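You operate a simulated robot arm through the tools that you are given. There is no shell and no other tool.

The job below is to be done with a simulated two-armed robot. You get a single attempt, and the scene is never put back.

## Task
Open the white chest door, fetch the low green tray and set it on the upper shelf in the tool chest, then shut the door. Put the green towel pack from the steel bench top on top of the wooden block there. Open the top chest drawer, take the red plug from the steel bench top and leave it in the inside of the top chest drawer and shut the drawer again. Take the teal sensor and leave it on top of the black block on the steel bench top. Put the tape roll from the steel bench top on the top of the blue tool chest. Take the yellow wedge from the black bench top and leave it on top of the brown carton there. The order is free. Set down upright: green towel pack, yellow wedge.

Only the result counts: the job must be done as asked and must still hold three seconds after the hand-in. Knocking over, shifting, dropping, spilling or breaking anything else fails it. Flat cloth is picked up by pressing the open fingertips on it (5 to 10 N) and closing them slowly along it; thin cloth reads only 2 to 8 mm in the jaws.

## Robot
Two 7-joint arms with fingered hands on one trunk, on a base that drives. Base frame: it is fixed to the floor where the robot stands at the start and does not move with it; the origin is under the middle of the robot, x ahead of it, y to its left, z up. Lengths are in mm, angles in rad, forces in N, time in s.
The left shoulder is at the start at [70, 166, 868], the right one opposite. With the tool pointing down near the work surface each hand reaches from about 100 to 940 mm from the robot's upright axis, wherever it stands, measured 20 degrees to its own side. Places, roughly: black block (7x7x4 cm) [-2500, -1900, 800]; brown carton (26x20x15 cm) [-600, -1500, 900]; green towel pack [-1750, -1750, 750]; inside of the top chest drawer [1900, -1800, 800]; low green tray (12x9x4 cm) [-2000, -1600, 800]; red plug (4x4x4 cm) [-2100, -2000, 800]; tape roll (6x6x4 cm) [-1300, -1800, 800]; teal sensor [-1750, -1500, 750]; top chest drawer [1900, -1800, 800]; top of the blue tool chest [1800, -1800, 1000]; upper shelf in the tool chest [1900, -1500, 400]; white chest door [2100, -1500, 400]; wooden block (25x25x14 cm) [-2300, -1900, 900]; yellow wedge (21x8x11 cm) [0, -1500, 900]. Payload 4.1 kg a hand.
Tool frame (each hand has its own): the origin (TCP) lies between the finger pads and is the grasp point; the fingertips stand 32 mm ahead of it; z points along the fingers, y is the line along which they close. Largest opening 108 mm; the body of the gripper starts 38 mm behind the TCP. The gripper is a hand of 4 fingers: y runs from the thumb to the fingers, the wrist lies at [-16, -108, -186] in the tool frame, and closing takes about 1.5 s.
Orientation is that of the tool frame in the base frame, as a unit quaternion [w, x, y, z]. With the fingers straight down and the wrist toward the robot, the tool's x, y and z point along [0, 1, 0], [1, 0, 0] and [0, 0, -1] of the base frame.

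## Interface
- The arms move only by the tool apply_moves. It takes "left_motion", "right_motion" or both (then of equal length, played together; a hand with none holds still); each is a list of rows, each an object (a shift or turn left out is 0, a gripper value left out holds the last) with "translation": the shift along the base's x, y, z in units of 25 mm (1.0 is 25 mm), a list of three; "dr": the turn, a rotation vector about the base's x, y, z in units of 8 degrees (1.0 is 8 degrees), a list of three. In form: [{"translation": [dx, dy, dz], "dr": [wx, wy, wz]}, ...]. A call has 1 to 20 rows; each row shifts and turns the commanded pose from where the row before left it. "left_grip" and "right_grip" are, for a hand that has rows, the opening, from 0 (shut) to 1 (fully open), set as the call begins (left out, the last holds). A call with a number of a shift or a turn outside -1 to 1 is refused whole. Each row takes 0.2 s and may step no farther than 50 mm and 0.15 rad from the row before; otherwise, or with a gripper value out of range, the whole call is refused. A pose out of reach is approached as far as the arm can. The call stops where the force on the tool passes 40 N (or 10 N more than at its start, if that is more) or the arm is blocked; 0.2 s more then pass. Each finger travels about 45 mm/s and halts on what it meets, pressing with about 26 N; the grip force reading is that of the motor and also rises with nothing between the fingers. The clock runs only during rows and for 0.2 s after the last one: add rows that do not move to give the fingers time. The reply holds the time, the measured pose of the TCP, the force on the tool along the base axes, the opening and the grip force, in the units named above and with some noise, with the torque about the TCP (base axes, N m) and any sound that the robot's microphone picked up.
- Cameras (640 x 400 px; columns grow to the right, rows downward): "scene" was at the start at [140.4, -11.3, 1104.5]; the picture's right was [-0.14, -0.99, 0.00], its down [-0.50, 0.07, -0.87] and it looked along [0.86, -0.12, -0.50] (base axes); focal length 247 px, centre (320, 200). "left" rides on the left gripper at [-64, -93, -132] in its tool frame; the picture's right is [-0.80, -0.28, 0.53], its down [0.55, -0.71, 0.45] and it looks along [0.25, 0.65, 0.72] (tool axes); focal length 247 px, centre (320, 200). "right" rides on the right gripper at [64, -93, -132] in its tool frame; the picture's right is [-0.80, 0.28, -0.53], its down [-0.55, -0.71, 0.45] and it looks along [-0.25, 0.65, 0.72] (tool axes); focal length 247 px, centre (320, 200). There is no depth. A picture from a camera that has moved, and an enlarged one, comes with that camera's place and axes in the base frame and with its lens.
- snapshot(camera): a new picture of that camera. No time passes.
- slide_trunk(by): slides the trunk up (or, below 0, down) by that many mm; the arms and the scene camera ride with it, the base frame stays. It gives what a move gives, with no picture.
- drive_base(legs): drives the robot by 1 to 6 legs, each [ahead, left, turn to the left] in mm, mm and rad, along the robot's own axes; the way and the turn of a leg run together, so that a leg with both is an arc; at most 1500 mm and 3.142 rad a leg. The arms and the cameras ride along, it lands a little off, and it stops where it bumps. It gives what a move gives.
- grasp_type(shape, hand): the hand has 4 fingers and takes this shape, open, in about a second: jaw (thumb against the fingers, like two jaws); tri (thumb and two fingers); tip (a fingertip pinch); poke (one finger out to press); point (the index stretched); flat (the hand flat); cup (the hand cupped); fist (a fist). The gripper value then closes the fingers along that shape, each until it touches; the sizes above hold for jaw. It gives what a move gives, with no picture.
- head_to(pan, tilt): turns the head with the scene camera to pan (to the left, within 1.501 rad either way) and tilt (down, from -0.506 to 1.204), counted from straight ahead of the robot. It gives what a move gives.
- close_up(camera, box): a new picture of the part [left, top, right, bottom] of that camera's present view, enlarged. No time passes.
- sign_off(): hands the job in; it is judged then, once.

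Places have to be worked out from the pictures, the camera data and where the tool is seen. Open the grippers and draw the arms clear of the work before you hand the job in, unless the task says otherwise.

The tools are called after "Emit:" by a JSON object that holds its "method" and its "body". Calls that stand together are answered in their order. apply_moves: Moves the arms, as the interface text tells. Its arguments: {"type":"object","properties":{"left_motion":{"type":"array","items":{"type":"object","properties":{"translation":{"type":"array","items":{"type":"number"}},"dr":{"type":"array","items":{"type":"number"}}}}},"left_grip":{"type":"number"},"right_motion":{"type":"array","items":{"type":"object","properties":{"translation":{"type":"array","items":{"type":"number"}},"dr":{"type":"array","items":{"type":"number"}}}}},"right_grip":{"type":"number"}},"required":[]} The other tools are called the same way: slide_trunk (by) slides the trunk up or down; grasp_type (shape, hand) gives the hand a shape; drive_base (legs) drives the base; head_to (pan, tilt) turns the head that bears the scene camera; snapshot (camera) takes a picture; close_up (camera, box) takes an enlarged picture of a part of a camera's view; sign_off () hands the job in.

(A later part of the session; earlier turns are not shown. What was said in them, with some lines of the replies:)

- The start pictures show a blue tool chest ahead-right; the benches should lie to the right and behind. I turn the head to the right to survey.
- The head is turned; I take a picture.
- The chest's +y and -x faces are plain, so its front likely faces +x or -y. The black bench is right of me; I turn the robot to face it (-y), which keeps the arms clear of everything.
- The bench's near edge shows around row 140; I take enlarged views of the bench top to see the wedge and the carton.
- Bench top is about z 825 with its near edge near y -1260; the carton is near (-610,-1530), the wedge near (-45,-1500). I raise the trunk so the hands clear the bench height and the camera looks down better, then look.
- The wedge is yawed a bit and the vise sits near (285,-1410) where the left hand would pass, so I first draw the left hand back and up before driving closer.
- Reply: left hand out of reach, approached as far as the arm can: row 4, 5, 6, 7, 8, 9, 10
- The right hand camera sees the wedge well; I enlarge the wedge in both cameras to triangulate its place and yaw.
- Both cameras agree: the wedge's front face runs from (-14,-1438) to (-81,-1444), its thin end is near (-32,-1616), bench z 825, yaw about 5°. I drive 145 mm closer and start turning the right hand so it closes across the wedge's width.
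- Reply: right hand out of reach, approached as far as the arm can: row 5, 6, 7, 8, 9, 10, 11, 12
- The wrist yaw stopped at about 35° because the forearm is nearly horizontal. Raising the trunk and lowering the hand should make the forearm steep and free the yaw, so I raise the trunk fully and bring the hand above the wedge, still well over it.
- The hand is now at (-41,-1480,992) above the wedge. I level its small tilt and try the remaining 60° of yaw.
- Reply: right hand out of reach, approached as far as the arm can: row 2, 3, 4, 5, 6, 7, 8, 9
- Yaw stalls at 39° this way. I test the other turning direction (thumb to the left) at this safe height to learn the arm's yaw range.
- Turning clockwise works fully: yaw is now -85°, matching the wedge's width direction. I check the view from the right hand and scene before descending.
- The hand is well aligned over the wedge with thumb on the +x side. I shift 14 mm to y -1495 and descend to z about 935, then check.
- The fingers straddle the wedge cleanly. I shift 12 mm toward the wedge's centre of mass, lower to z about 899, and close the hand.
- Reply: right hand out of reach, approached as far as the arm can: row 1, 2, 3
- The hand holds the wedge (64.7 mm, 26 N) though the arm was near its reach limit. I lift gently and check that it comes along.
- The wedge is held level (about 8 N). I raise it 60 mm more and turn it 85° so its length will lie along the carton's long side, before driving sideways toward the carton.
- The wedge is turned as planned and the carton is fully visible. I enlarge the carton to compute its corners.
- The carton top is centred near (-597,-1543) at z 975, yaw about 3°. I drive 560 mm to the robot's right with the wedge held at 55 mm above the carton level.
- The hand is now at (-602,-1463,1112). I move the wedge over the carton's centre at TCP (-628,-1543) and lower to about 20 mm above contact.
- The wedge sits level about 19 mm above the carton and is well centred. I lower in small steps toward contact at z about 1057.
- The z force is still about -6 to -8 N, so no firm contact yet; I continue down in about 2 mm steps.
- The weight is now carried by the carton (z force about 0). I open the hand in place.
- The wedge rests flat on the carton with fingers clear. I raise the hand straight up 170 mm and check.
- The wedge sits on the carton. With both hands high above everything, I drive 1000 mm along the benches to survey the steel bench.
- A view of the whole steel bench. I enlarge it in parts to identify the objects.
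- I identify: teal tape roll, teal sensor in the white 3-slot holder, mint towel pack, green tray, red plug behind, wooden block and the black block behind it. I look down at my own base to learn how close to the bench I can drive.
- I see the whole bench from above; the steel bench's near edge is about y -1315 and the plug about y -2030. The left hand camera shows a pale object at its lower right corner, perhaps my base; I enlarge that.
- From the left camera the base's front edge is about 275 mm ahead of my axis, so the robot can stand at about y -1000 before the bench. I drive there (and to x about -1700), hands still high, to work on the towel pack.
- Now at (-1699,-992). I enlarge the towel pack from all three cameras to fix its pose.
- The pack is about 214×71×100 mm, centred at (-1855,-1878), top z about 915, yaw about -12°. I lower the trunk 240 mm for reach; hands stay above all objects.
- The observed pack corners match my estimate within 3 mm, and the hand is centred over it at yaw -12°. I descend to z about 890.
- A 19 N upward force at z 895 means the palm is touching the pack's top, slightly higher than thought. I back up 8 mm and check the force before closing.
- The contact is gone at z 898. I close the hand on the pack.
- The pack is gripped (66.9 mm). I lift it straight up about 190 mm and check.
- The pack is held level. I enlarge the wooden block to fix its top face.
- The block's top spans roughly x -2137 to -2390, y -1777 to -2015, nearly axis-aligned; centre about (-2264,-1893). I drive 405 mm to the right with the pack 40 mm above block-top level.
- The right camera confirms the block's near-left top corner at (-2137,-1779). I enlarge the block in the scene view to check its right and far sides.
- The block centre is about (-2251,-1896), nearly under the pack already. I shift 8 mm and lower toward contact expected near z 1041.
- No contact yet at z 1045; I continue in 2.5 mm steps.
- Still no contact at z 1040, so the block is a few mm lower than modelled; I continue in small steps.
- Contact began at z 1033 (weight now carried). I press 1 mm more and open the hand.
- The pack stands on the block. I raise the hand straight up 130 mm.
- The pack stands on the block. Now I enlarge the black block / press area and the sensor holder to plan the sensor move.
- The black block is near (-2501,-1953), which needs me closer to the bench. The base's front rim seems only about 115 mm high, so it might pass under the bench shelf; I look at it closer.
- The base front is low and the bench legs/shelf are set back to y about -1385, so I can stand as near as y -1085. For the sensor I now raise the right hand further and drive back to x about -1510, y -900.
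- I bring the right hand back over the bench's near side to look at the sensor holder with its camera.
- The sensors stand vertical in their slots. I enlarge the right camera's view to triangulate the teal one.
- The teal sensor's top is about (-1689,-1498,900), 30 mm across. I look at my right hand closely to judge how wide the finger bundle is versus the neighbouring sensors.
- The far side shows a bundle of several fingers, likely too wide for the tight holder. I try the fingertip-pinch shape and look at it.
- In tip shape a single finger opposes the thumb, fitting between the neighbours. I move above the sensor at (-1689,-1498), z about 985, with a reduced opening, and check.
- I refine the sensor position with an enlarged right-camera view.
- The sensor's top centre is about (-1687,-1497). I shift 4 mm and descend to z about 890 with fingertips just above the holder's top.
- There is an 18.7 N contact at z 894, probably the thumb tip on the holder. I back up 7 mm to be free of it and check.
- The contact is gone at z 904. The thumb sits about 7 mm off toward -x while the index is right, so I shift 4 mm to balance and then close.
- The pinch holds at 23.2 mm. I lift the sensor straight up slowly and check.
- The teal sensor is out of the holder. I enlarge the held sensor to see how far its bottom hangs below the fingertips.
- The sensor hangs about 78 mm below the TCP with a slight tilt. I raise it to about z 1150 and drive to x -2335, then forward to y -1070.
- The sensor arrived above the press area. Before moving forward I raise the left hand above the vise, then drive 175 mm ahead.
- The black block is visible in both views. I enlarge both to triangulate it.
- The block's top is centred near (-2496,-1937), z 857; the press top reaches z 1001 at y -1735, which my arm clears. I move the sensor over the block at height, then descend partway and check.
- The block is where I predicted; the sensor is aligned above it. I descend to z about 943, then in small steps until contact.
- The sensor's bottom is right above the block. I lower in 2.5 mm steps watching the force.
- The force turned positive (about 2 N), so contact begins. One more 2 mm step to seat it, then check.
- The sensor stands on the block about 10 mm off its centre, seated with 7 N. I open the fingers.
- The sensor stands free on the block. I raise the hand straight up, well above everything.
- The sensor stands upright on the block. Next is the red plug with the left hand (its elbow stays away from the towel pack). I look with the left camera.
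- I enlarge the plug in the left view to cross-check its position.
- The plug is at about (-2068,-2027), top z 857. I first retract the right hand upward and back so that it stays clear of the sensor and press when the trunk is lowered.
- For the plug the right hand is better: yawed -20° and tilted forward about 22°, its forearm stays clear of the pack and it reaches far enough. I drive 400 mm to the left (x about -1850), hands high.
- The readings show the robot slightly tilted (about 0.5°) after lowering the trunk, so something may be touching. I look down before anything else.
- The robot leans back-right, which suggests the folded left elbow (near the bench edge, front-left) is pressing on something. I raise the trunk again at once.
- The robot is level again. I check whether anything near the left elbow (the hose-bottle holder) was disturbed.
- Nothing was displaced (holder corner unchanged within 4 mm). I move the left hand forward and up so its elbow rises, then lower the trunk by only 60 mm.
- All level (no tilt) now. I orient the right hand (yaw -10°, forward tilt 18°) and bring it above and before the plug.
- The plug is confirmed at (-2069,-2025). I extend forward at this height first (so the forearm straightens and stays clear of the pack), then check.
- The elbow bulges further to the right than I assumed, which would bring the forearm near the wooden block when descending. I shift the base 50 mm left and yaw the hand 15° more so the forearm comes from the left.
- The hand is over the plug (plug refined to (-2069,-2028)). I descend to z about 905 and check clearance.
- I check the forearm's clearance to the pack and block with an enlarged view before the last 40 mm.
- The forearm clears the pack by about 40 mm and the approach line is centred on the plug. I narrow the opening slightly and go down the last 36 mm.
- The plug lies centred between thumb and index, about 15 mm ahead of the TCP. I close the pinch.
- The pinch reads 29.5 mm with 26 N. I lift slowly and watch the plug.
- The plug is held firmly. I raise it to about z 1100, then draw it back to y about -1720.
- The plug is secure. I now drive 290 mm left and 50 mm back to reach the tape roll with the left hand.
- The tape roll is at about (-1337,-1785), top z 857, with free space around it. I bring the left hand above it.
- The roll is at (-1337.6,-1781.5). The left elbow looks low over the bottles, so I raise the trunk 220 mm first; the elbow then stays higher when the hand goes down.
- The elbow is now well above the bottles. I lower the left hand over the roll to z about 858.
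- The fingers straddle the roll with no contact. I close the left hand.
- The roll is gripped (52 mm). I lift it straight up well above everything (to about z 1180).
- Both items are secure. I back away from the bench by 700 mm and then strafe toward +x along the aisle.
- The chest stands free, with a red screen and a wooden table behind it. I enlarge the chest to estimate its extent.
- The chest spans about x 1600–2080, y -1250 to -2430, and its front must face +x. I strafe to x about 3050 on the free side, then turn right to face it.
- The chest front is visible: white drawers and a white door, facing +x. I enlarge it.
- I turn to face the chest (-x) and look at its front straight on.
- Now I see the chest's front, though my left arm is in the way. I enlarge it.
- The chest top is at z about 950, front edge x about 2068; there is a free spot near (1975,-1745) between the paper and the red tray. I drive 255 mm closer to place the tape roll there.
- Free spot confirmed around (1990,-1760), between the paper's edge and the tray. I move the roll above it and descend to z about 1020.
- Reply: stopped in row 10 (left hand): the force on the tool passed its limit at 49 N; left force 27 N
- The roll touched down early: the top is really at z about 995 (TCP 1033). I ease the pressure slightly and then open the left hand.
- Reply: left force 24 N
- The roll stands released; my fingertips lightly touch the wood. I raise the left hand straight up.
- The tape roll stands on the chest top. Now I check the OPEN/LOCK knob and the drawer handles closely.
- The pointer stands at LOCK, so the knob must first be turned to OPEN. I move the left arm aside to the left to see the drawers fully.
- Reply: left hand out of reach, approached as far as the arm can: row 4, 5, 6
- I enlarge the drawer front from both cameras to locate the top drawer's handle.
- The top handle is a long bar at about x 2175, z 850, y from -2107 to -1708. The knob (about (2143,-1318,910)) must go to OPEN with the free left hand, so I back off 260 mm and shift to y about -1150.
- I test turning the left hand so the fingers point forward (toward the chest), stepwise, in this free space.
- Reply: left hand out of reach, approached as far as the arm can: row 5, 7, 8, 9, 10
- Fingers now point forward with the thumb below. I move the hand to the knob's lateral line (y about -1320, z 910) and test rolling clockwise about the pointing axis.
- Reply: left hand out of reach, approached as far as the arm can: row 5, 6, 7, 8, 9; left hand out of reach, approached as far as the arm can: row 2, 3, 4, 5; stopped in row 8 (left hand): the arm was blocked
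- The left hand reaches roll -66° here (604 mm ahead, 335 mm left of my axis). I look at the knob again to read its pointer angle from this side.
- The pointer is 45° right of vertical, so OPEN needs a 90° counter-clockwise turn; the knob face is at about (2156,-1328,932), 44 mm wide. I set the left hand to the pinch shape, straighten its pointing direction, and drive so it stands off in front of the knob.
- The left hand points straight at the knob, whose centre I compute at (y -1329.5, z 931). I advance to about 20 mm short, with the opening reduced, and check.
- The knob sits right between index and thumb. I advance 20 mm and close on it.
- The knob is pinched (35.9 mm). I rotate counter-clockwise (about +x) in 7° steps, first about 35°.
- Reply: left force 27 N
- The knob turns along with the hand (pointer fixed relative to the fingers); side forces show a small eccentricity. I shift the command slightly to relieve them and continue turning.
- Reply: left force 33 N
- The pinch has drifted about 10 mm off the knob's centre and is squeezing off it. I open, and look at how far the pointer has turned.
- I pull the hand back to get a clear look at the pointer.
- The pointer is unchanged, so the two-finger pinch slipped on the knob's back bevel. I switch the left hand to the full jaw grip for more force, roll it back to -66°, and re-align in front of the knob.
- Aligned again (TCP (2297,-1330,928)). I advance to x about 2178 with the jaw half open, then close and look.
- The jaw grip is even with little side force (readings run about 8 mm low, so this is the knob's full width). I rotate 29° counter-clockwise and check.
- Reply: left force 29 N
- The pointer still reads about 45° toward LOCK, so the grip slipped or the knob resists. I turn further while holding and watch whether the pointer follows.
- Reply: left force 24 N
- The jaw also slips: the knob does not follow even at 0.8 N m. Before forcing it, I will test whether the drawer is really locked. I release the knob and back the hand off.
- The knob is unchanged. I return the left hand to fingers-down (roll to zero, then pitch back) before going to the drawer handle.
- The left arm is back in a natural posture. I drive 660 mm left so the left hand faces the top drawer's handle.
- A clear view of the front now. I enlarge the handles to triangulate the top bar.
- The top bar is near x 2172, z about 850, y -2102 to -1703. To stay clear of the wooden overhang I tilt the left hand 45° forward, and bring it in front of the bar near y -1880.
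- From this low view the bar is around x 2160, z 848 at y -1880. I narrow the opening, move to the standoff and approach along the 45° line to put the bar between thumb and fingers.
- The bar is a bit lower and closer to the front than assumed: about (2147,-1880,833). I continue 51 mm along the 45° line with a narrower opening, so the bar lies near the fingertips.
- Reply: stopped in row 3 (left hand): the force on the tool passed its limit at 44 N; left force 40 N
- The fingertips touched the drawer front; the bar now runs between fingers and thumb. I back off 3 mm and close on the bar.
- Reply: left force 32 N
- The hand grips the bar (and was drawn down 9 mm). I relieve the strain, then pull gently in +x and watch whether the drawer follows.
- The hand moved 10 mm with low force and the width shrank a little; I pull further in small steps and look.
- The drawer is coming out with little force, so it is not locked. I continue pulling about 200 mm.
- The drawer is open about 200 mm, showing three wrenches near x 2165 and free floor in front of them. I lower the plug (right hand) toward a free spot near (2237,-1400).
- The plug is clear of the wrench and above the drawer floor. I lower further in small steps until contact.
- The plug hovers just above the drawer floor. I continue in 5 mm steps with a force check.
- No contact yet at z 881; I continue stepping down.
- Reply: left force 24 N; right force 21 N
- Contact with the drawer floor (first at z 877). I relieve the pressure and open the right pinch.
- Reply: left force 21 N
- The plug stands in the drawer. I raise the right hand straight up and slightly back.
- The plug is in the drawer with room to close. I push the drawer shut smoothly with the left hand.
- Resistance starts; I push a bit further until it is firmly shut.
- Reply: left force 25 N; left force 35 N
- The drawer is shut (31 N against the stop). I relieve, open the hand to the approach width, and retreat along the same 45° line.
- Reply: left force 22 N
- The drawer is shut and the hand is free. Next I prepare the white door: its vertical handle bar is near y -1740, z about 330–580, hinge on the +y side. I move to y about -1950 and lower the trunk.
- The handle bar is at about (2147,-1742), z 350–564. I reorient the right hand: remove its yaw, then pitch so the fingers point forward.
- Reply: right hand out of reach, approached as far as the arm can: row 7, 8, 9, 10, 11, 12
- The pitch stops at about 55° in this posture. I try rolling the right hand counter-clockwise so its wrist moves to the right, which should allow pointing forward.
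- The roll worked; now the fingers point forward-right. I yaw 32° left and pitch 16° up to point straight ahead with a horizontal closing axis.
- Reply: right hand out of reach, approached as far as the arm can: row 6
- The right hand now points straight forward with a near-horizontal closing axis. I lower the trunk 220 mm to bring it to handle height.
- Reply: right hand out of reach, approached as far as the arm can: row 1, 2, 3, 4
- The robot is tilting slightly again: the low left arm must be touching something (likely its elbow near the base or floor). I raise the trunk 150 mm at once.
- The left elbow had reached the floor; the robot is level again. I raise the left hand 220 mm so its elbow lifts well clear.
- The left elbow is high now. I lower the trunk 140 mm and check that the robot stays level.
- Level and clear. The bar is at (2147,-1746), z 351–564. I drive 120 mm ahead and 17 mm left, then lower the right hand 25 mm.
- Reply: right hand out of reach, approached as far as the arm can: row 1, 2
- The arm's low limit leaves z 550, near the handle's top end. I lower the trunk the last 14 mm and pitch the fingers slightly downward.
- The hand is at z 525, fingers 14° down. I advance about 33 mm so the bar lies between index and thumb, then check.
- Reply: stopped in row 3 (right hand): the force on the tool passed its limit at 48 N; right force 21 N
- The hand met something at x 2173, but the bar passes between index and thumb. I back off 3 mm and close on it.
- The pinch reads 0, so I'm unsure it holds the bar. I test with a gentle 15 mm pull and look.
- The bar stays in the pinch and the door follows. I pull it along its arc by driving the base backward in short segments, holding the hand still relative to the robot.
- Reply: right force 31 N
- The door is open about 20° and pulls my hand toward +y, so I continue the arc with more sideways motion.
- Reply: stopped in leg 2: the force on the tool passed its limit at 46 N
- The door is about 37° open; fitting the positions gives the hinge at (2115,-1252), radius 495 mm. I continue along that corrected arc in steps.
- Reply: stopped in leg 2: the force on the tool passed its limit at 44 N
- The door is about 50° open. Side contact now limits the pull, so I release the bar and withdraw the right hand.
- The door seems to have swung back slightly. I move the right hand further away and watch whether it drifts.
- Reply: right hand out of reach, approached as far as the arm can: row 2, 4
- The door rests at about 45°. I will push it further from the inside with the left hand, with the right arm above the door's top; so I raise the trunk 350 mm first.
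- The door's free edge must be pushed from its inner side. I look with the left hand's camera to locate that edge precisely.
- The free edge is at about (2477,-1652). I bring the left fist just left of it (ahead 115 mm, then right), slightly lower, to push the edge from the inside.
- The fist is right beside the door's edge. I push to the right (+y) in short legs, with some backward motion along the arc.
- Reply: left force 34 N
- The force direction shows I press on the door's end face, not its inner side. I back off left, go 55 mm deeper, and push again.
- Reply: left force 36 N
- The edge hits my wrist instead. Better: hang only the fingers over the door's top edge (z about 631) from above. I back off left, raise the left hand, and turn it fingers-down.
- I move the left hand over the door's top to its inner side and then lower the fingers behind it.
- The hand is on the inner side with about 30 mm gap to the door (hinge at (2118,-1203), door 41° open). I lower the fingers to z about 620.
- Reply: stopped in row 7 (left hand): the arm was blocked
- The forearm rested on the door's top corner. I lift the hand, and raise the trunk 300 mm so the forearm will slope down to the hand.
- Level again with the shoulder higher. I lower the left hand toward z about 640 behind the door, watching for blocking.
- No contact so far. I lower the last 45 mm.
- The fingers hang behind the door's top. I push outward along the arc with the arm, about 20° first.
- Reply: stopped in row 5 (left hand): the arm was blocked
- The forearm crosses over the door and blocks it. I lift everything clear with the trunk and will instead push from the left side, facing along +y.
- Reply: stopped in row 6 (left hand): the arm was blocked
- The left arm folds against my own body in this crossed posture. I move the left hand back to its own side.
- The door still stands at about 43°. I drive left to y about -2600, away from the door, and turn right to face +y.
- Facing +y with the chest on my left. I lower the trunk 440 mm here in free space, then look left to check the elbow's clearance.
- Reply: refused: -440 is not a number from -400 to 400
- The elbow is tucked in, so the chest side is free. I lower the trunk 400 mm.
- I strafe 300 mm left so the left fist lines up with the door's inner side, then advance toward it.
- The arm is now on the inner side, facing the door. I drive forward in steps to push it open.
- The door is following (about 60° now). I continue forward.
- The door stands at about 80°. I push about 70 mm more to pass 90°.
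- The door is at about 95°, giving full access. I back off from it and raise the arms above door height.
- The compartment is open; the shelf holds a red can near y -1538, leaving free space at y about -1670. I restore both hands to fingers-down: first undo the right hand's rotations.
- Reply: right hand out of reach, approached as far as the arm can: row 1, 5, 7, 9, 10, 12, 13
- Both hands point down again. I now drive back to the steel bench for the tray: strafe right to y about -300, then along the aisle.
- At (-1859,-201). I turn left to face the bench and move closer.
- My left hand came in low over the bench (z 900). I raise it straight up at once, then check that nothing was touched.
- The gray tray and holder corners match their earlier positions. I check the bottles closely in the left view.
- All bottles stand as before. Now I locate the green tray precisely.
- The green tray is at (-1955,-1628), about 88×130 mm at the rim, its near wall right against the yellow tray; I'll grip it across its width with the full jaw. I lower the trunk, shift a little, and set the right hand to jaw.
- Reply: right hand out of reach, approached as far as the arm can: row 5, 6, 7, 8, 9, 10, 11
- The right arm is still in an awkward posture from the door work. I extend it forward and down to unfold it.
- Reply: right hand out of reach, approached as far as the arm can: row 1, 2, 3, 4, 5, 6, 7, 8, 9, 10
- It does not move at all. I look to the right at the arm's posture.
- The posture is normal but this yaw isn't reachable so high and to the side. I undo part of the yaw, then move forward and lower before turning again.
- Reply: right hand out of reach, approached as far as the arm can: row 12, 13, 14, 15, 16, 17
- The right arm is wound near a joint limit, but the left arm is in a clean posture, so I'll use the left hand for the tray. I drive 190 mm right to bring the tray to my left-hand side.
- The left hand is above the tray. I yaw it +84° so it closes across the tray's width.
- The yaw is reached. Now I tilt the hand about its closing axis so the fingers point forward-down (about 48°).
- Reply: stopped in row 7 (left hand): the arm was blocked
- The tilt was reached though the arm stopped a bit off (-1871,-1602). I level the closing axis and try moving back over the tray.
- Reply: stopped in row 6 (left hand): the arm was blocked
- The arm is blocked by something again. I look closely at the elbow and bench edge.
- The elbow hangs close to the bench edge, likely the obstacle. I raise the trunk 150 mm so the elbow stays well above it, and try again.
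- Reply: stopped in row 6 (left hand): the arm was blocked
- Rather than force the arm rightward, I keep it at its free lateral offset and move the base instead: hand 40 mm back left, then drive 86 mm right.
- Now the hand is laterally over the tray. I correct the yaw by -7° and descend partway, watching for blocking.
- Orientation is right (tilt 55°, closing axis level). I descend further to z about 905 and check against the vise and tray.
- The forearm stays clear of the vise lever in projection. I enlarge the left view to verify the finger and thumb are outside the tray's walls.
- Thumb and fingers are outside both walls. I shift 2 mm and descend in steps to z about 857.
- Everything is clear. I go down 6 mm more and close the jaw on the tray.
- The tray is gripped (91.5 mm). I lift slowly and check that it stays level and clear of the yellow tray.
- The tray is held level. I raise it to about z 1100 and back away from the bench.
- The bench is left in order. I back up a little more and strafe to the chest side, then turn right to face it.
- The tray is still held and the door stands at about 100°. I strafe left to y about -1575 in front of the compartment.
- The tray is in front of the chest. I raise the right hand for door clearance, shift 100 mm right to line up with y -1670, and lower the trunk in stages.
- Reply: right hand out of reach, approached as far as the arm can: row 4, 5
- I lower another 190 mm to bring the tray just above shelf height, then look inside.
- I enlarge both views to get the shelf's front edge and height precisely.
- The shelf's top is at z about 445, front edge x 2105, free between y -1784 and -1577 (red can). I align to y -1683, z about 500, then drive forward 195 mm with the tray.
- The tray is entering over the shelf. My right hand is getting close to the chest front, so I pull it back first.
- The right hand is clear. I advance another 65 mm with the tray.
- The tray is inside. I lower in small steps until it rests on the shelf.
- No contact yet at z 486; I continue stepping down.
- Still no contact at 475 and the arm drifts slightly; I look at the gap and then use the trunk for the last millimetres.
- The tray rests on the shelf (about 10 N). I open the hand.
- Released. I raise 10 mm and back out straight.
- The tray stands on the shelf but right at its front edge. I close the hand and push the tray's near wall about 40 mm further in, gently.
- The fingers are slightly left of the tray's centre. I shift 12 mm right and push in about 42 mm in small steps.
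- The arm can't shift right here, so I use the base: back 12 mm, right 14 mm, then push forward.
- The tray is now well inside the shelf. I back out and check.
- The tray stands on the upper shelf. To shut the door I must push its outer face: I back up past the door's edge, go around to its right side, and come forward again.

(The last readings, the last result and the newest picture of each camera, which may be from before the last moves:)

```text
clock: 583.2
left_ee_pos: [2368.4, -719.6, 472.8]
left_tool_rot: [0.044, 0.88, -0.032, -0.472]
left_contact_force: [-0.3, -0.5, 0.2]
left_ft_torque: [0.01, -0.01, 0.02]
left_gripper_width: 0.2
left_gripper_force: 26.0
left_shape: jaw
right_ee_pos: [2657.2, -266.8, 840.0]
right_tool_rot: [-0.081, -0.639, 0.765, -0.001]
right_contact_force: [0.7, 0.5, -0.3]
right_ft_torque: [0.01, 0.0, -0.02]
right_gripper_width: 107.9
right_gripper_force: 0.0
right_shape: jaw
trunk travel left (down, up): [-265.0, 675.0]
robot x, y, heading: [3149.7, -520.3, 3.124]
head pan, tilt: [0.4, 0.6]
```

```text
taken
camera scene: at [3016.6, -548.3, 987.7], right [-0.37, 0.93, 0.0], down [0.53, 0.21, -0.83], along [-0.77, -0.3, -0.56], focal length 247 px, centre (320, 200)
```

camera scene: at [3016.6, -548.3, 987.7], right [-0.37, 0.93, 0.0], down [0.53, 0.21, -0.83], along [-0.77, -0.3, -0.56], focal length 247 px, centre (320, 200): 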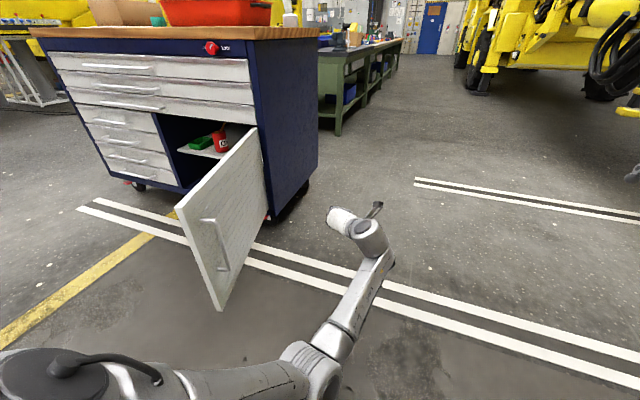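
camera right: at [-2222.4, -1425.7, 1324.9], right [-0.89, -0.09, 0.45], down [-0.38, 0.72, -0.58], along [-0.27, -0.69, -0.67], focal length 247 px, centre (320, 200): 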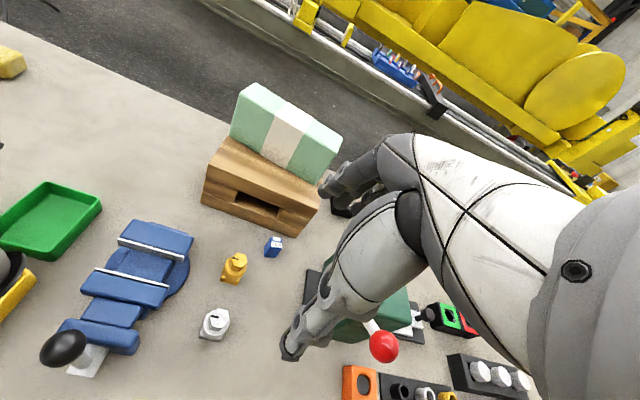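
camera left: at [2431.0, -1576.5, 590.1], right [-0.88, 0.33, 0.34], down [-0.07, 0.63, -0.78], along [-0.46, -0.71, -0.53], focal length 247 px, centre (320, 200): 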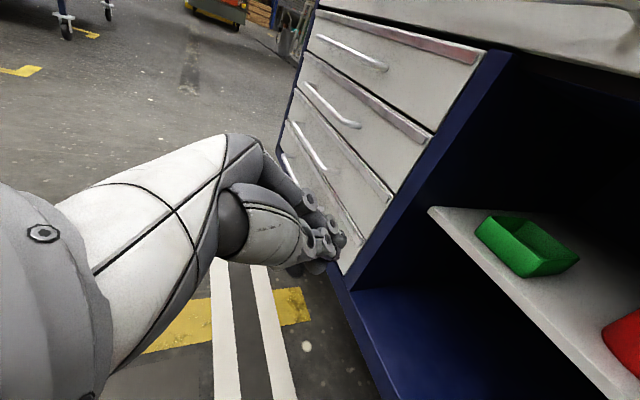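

The door stands at about 104°, my left fist is on its outer side. I strafe left to push it toward closing, in steps.

Emit:
{"method": "drive_base", "body": {"legs": [[0, 330, 0]]}}

Emit:
{"method": "drive_base", "body": {"legs": [[0, 150, 0]]}}

Emit:
{"method": "snapshot", "body": {"camera": "scene"}}

```text
clock: 585.3
left_ee_pos: [2361.1, -1047.7, 472.8]
left_tool_rot: [0.045, 0.88, -0.031, -0.473]
left_contact_force: [-0.3, -0.6, 0.7]
left_ft_torque: [0.01, -0.01, 0.04]
left_gripper_width: 0.0
left_gripper_force: 26.1
left_shape: jaw
right_ee_pos: [2648.4, -592.8, 840.2]
right_tool_rot: [-0.081, -0.64, 0.764, 0.0]
right_contact_force: [0.3, 0.1, -0.4]
right_ft_torque: [0.01, 0.0, 0.0]
right_gripper_width: 107.7
right_gripper_force: 0.1
right_shape: jaw
trunk travel left (down, up): [-265.0, 675.0]
robot x, y, heading: [3141.8, -846.4, 3.119]
head pan, tilt: [0.4, 0.6]
```

```text
clock: 586.7
left_ee_pos: [2358.1, -1199.6, 474.0]
left_tool_rot: [0.045, 0.88, -0.03, -0.472]
left_contact_force: [0.5, 0.1, 1.2]
left_ft_torque: [-0.01, 0.01, 0.02]
left_gripper_width: 0.1
left_gripper_force: 26.1
left_shape: jaw
right_ee_pos: [2646.2, -746.3, 839.9]
right_tool_rot: [-0.08, -0.64, 0.764, 0.0]
right_contact_force: [-0.9, 0.2, -0.5]
right_ft_torque: [0.0, -0.02, -0.01]
right_gripper_width: 107.5
right_gripper_force: 0.1
right_shape: jaw
trunk travel left (down, up): [-265.0, 675.0]
robot x, y, heading: [3139.9, -995.6, 3.124]
head pan, tilt: [0.4, 0.6]
```

```text
taken
camera scene: at [3006.4, -1026.8, 987.7], right [-0.37, 0.93, 0.0], down [0.52, 0.21, -0.82], along [-0.77, -0.31, -0.57], focal length 247 px, centre (320, 200)
```

scene: 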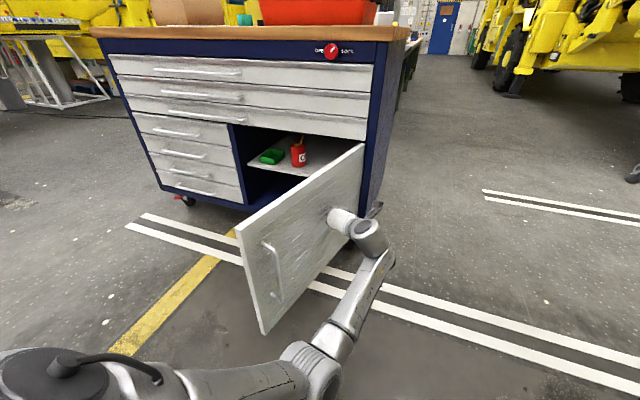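

The door follows the fist. I continue strafing left.

Emit:
{"method": "drive_base", "body": {"legs": [[0, 150, 0]]}}

Emit:
{"method": "drive_base", "body": {"legs": [[0, 150, 0]]}}

Emit:
{"method": "snapshot", "body": {"camera": "scene"}}

```text
clock: 588.1
left_ee_pos: [2353.8, -1351.0, 473.3]
left_tool_rot: [0.045, 0.88, -0.031, -0.472]
left_contact_force: [-0.2, 0.3, 0.1]
left_ft_torque: [0.02, 0.01, -0.01]
left_gripper_width: 0.0
left_gripper_force: 26.1
left_shape: jaw
right_ee_pos: [2641.9, -896.1, 841.3]
right_tool_rot: [-0.081, -0.64, 0.764, -0.001]
right_contact_force: [-0.2, 0.5, 0.0]
right_ft_torque: [0.04, 0.01, -0.02]
right_gripper_width: 107.8
right_gripper_force: 0.0
right_shape: jaw
trunk travel left (down, up): [-265.0, 675.0]
robot x, y, heading: [3136.5, -1150.2, 3.113]
head pan, tilt: [0.4, 0.6]
```

```text
clock: 589.5
left_ee_pos: [2350.3, -1499.3, 474.1]
left_tool_rot: [0.045, 0.88, -0.031, -0.472]
left_contact_force: [0.4, 0.4, 0.7]
left_ft_torque: [0.0, 0.03, -0.01]
left_gripper_width: 0.0
left_gripper_force: 26.0
left_shape: jaw
right_ee_pos: [2639.7, -1045.3, 841.1]
right_tool_rot: [-0.08, -0.64, 0.764, 0.0]
right_contact_force: [-0.3, -0.6, -0.2]
right_ft_torque: [0.01, -0.01, -0.01]
right_gripper_width: 108.0
right_gripper_force: 0.1
right_shape: jaw
trunk travel left (down, up): [-265.0, 675.0]
robot x, y, heading: [3130.1, -1292.3, 3.124]
head pan, tilt: [0.4, 0.6]
```

```text
taken
camera scene: at [3000.0, -1327.0, 987.7], right [-0.37, 0.93, 0.0], down [0.53, 0.21, -0.82], along [-0.77, -0.3, -0.57], focal length 247 px, centre (320, 200)
```

scene: 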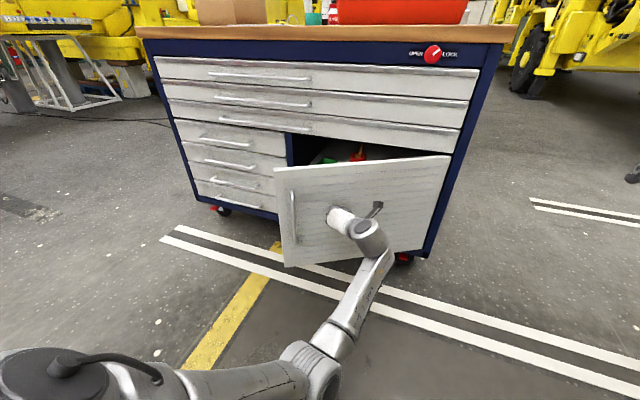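

The door is about 30° open. I shift 60 mm left and then drive forward to push it shut.

Emit:
{"method": "drive_base", "body": {"legs": [[0, 60, 0], [100, 0, 0]]}}

Emit:
{"method": "snapshot", "body": {"camera": "scene"}}

```text
clock: 591.2
left_ee_pos: [2252.4, -1558.6, 472.5]
left_tool_rot: [0.046, 0.88, -0.03, -0.472]
left_contact_force: [0.4, 0.8, -0.2]
left_ft_torque: [-0.02, 0.01, 0.0]
left_gripper_width: 0.0
left_gripper_force: 25.5
left_shape: jaw
right_ee_pos: [2538.8, -1104.4, 840.2]
right_tool_rot: [-0.08, -0.64, 0.764, -0.002]
right_contact_force: [-0.5, -0.7, 1.1]
right_ft_torque: [0.04, 0.0, -0.04]
right_gripper_width: 107.6
right_gripper_force: 0.0
right_shape: jaw
trunk travel left (down, up): [-265.0, 675.0]
robot x, y, heading: [3027.7, -1354.4, 3.121]
head pan, tilt: [0.4, 0.6]
```

```text
taken
camera scene: at [2899.7, -1384.5, 987.5], right [-0.37, 0.93, 0.0], down [0.53, 0.21, -0.82], along [-0.77, -0.31, -0.57], focal length 247 px, centre (320, 200)
```

scene: 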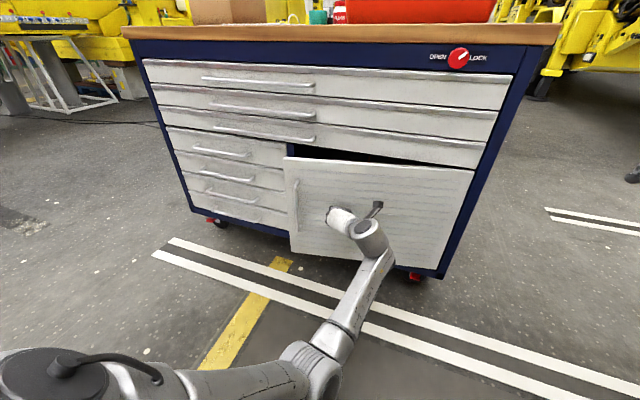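

The door is nearly shut. I push on in short forward legs.

Emit:
{"method": "drive_base", "body": {"legs": [[60, 0, 0]]}}

Emit:
{"method": "drive_base", "body": {"legs": [[25, 0, 0]]}}

Emit:
{"method": "snapshot", "body": {"camera": "scene"}}

```text
clock: 592.1
left_ee_pos: [2192.9, -1555.8, 474.2]
left_tool_rot: [0.046, 0.88, -0.032, -0.472]
left_contact_force: [0.2, -0.4, 0.5]
left_ft_torque: [0.0, 0.0, 0.01]
left_gripper_width: 0.0
left_gripper_force: 25.8
left_shape: jaw
right_ee_pos: [2481.6, -1101.1, 839.6]
right_tool_rot: [-0.081, -0.639, 0.765, -0.002]
right_contact_force: [0.1, -0.1, -0.5]
right_ft_torque: [0.02, -0.05, 0.02]
right_gripper_width: 108.0
right_gripper_force: 0.1
right_shape: jaw
trunk travel left (down, up): [-265.0, 675.0]
robot x, y, heading: [2974.0, -1352.5, 3.121]
head pan, tilt: [0.4, 0.6]
```

```text
clock: 592.9
left_ee_pos: [2168.2, -1555.4, 474.2]
left_tool_rot: [0.045, 0.88, -0.031, -0.472]
left_contact_force: [0.3, -0.3, 0.3]
left_ft_torque: [-0.01, 0.02, -0.02]
left_gripper_width: 0.0
left_gripper_force: 25.7
left_shape: jaw
right_ee_pos: [2454.9, -1100.8, 840.9]
right_tool_rot: [-0.081, -0.639, 0.765, -0.001]
right_contact_force: [-0.3, -0.3, 0.0]
right_ft_torque: [0.01, -0.04, -0.02]
right_gripper_width: 107.8
right_gripper_force: 0.1
right_shape: jaw
trunk travel left (down, up): [-265.0, 675.0]
robot x, y, heading: [2945.4, -1351.8, 3.121]
head pan, tilt: [0.4, 0.6]
```

```text
taken
camera scene: at [2816.1, -1382.5, 987.5], right [-0.37, 0.93, 0.0], down [0.53, 0.21, -0.82], along [-0.77, -0.3, -0.57], focal length 247 px, centre (320, 200)
```

scene: 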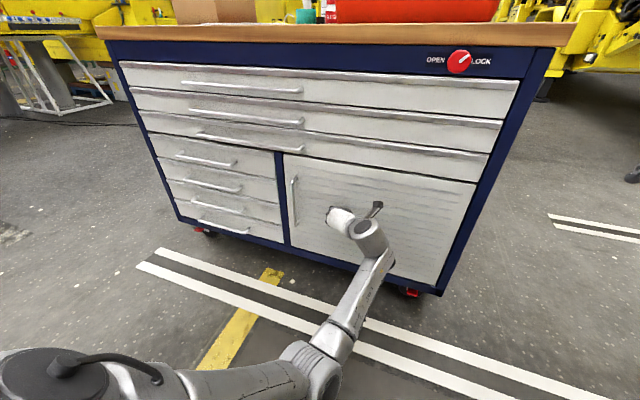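

It looks nearly flush. I push a little more while reading the force.

Emit:
{"method": "drive_base", "body": {"legs": [[12, 0, 0]]}}

Emit:
{"method": "drive_base", "body": {"legs": [[10, 0, 0]]}}

Emit:
{"method": "close_up", "body": {"camera": "scene", "box": [240, 130, 500, 310]}}

```text
clock: 593.7
left_ee_pos: [2164.2, -1556.8, 476.3]
left_tool_rot: [0.048, 0.88, -0.027, -0.472]
left_contact_force: [17.3, 4.2, 3.6]
left_ft_torque: [-0.02, 0.05, -0.04]
left_gripper_width: 0.1
left_gripper_force: 26.0
left_shape: jaw
right_ee_pos: [2452.5, -1100.4, 840.1]
right_tool_rot: [-0.081, -0.64, 0.764, 0.0]
right_contact_force: [-0.2, 0.1, 1.0]
right_ft_torque: [0.0, -0.06, 0.01]
right_gripper_width: 107.8
right_gripper_force: 0.0
right_shape: jaw
trunk travel left (down, up): [-265.0, 675.0]
robot x, y, heading: [2941.6, -1348.7, 3.121]
head pan, tilt: [0.4, 0.6]
stopped in leg 1: the force on the tool passed its limit at 60 N (the readings are from after the stop); the commanded pose is now the measured one
```

```text
clock: 594.5
left_ee_pos: [2164.4, -1559.8, 475.7]
left_tool_rot: [0.051, 0.881, -0.024, -0.47]
left_contact_force: [22.5, 6.5, 4.4]
left_ft_torque: [0.01, 0.09, -0.15]
left_gripper_width: 0.0
left_gripper_force: 25.8
left_shape: jaw
right_ee_pos: [2450.4, -1101.0, 840.2]
right_tool_rot: [-0.082, -0.641, 0.764, -0.001]
right_contact_force: [0.5, -1.2, -0.7]
right_ft_torque: [-0.02, -0.02, 0.0]
right_gripper_width: 108.0
right_gripper_force: 0.1
right_shape: jaw
trunk travel left (down, up): [-265.0, 675.0]
robot x, y, heading: [2936.2, -1351.4, 3.123]
head pan, tilt: [0.4, 0.6]
stopped in leg 1: the force on the tool passed its limit at 59 N (the readings are from after the stop); the commanded pose is now the measured one
```

```text
2.22 times, centred on (370, 220) of scene
camera zoom: at [2811.4, -1381.6, 987.9], right [-0.37, 0.93, 0.0], down [0.52, 0.21, -0.83], along [-0.77, -0.31, -0.56], focal length 550 px, centre (209, 156)
```

zoom: 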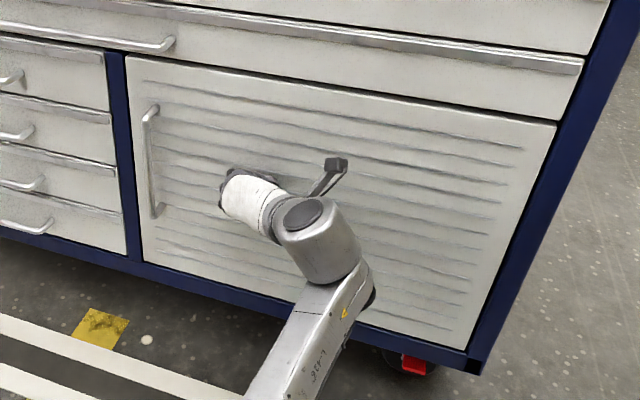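

The door is firmly shut. I back off 350 mm and inspect the whole chest front.

Emit:
{"method": "drive_base", "body": {"legs": [[-350, 0, 0]]}}

Emit:
{"method": "slide_trunk", "body": {"by": 390}}

Emit:
{"method": "head_to", "body": {"pan": 0.3, "tilt": 0.6}}

Emit:
{"method": "snapshot", "body": {"camera": "scene"}}

```text
clock: 596.7
left_ee_pos: [2511.4, -1568.7, 473.7]
left_tool_rot: [0.052, 0.881, -0.025, -0.47]
left_contact_force: [-0.2, -0.6, -0.4]
left_ft_torque: [0.01, -0.03, 0.03]
left_gripper_width: 0.0
left_gripper_force: 26.6
left_shape: jaw
right_ee_pos: [2796.7, -1107.6, 839.8]
right_tool_rot: [-0.082, -0.641, 0.763, 0.0]
right_contact_force: [-0.1, -1.2, 0.0]
right_ft_torque: [-0.03, -0.01, 0.02]
right_gripper_width: 107.7
right_gripper_force: 0.0
right_shape: jaw
trunk travel left (down, up): [-265.0, 675.0]
robot x, y, heading: [3289.2, -1358.8, 3.127]
head pan, tilt: [0.4, 0.6]
```

```text
clock: 600.5
left_ee_pos: [2512.4, -1567.5, 863.1]
left_tool_rot: [0.051, 0.882, -0.023, -0.469]
left_contact_force: [-0.1, 0.3, 0.1]
left_ft_torque: [0.02, -0.03, -0.01]
left_gripper_width: 0.1
left_gripper_force: 26.0
left_shape: jaw
right_ee_pos: [2797.0, -1108.6, 1230.8]
right_tool_rot: [-0.081, -0.641, 0.763, -0.001]
right_contact_force: [-0.3, 0.2, 0.4]
right_ft_torque: [-0.03, 0.0, -0.02]
right_gripper_width: 107.9
right_gripper_force: 0.0
right_shape: jaw
trunk travel left (down, up): [-655.0, 285.0]
robot x, y, heading: [3288.6, -1360.3, 3.125]
head pan, tilt: [0.4, 0.6]
```

```text
clock: 601.1
left_ee_pos: [2511.8, -1568.4, 864.7]
left_tool_rot: [0.052, 0.881, -0.024, -0.469]
left_contact_force: [0.6, 0.4, -0.2]
left_ft_torque: [-0.02, 0.0, 0.01]
left_gripper_width: 0.0
left_gripper_force: 26.2
left_shape: jaw
right_ee_pos: [2796.7, -1109.2, 1231.0]
right_tool_rot: [-0.081, -0.641, 0.763, -0.001]
right_contact_force: [0.0, -0.2, 0.3]
right_ft_torque: [-0.02, 0.01, 0.0]
right_gripper_width: 107.9
right_gripper_force: 0.0
right_shape: jaw
trunk travel left (down, up): [-655.0, 285.0]
robot x, y, heading: [3288.4, -1358.1, 3.126]
head pan, tilt: [0.3, 0.6]
```

```text
taken
camera scene: at [3154.7, -1380.9, 1377.7], right [-0.28, 0.96, 0.0], down [0.54, 0.16, -0.82], along [-0.79, -0.23, -0.57], focal length 247 px, centre (320, 200)
```

scene: 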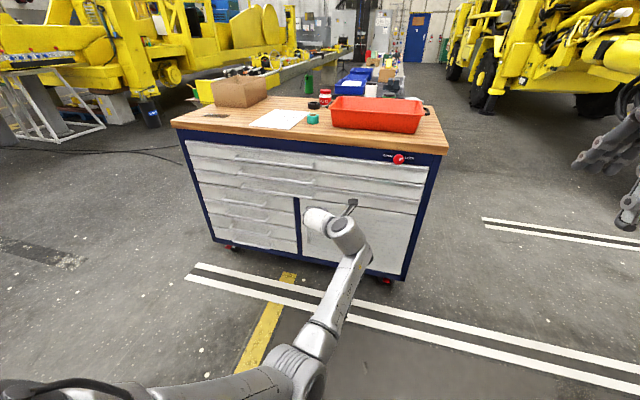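

Everything on the chest looks shut; I enlarge to confirm the front and the tape roll on top.

Emit:
{"method": "close_up", "body": {"camera": "scene", "box": [160, 70, 460, 290]}}

```text
1.82 times, centred on (310, 180) of scene
camera zoom: at [3154.7, -1380.9, 1377.7], right [-0.28, 0.96, 0.0], down [0.54, 0.16, -0.82], along [-0.79, -0.23, -0.57], focal length 450 px, centre (338, 236)
```

zoom: 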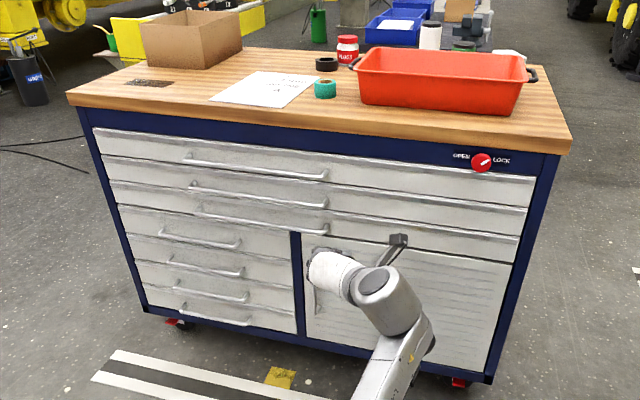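

All shut and the tape roll is on top. I open the left hand and back away another 200 mm so both arms are clear.

Emit:
{"method": "apply_moves", "body": {"left_motion": [{}, {}, {}, {}, {}, {}, {}, {}], "left_grip": 1.0}}

Emit:
{"method": "drive_base", "body": {"legs": [[-200, 0, 0]]}}

Emit:
{"method": "close_up", "body": {"camera": "scene", "box": [200, 60, 460, 260]}}

```text
clock: 602.9
left_ee_pos: [2512.0, -1567.8, 864.5]
left_tool_rot: [0.052, 0.881, -0.023, -0.469]
left_contact_force: [-1.1, 0.4, 0.2]
left_ft_torque: [0.03, 0.01, -0.02]
left_gripper_width: 108.0
left_gripper_force: 0.0
left_shape: jaw
right_ee_pos: [2795.6, -1108.8, 1230.6]
right_tool_rot: [-0.081, -0.641, 0.763, -0.001]
right_contact_force: [-0.5, -0.1, -0.3]
right_ft_torque: [0.02, -0.01, -0.04]
right_gripper_width: 107.9
right_gripper_force: 0.1
right_shape: jaw
trunk travel left (down, up): [-655.0, 285.0]
robot x, y, heading: [3286.7, -1360.5, 3.127]
head pan, tilt: [0.3, 0.6]
```

```text
clock: 604.5
left_ee_pos: [2711.9, -1573.1, 863.6]
left_tool_rot: [0.053, 0.881, -0.023, -0.47]
left_contact_force: [0.2, -1.0, 0.5]
left_ft_torque: [0.04, -0.01, -0.03]
left_gripper_width: 108.1
left_gripper_force: 0.1
left_shape: jaw
right_ee_pos: [2994.9, -1112.7, 1230.5]
right_tool_rot: [-0.082, -0.641, 0.763, -0.001]
right_contact_force: [-0.2, 0.2, 1.1]
right_ft_torque: [0.0, 0.01, 0.04]
right_gripper_width: 107.8
right_gripper_force: 0.0
right_shape: jaw
trunk travel left (down, up): [-655.0, 285.0]
robot x, y, heading: [3489.1, -1366.2, 3.127]
head pan, tilt: [0.3, 0.6]
```

```text
2.00 times, centred on (330, 160) of scene
camera zoom: at [3354.2, -1384.6, 1377.7], right [-0.28, 0.96, 0.0], down [0.54, 0.16, -0.83], along [-0.79, -0.23, -0.56], focal length 495 px, centre (300, 280)
```

zoom: 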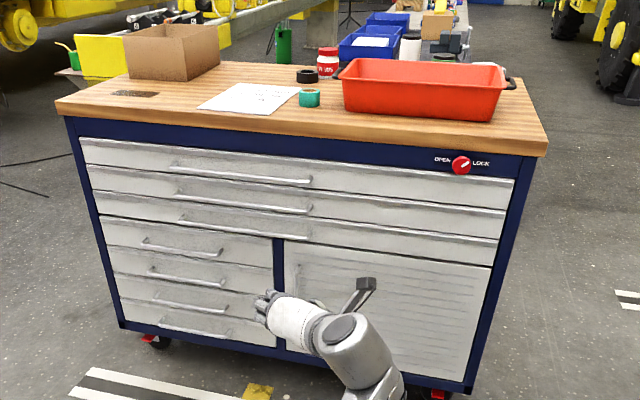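

The door and top drawer are shut, the tape roll is on the chest, and the wedge, towel pack and sensor were seen standing in place. Both hands are open and clear, so I hand the job in.

Emit:
{"method": "sign_off", "body": {}}

```text
The job is handed in.
```

I finished all six parts of the job and handed it in. I don't have the judge's result.

- **Green tray:** it is on the upper shelf in the tool chest, pushed in from the front edge, and the white door is shut.
- **Green towel pack:** it stands upright on the wooden block.
- **Red plug:** it stands on the floor of the top chest drawer, and the drawer is shut. The drawer opened normally even though the chest's OPEN/LOCK knob points to LOCK. I tried the knob first; my grip slipped and it still points to LOCK.
- **Teal sensor:** it stands upright on the black block.
- **Tape roll:** it sits on the chest top, between the paper and the red tray.
- **Yellow wedge:** it stands upright on the brown carton.

My elbow pressed on something twice when I lowered the trunk: once beside the steel bench and once near the floor by the chest. At the bench I checked the objects nearby and found nothing had moved. When I later came back for the tray, my left hand passed low over the bench. The gray tray was where it had been and the bottles there still stood.

The wedge, pack and sensor were last seen in place from the steel bench, before the final trip to the chest.
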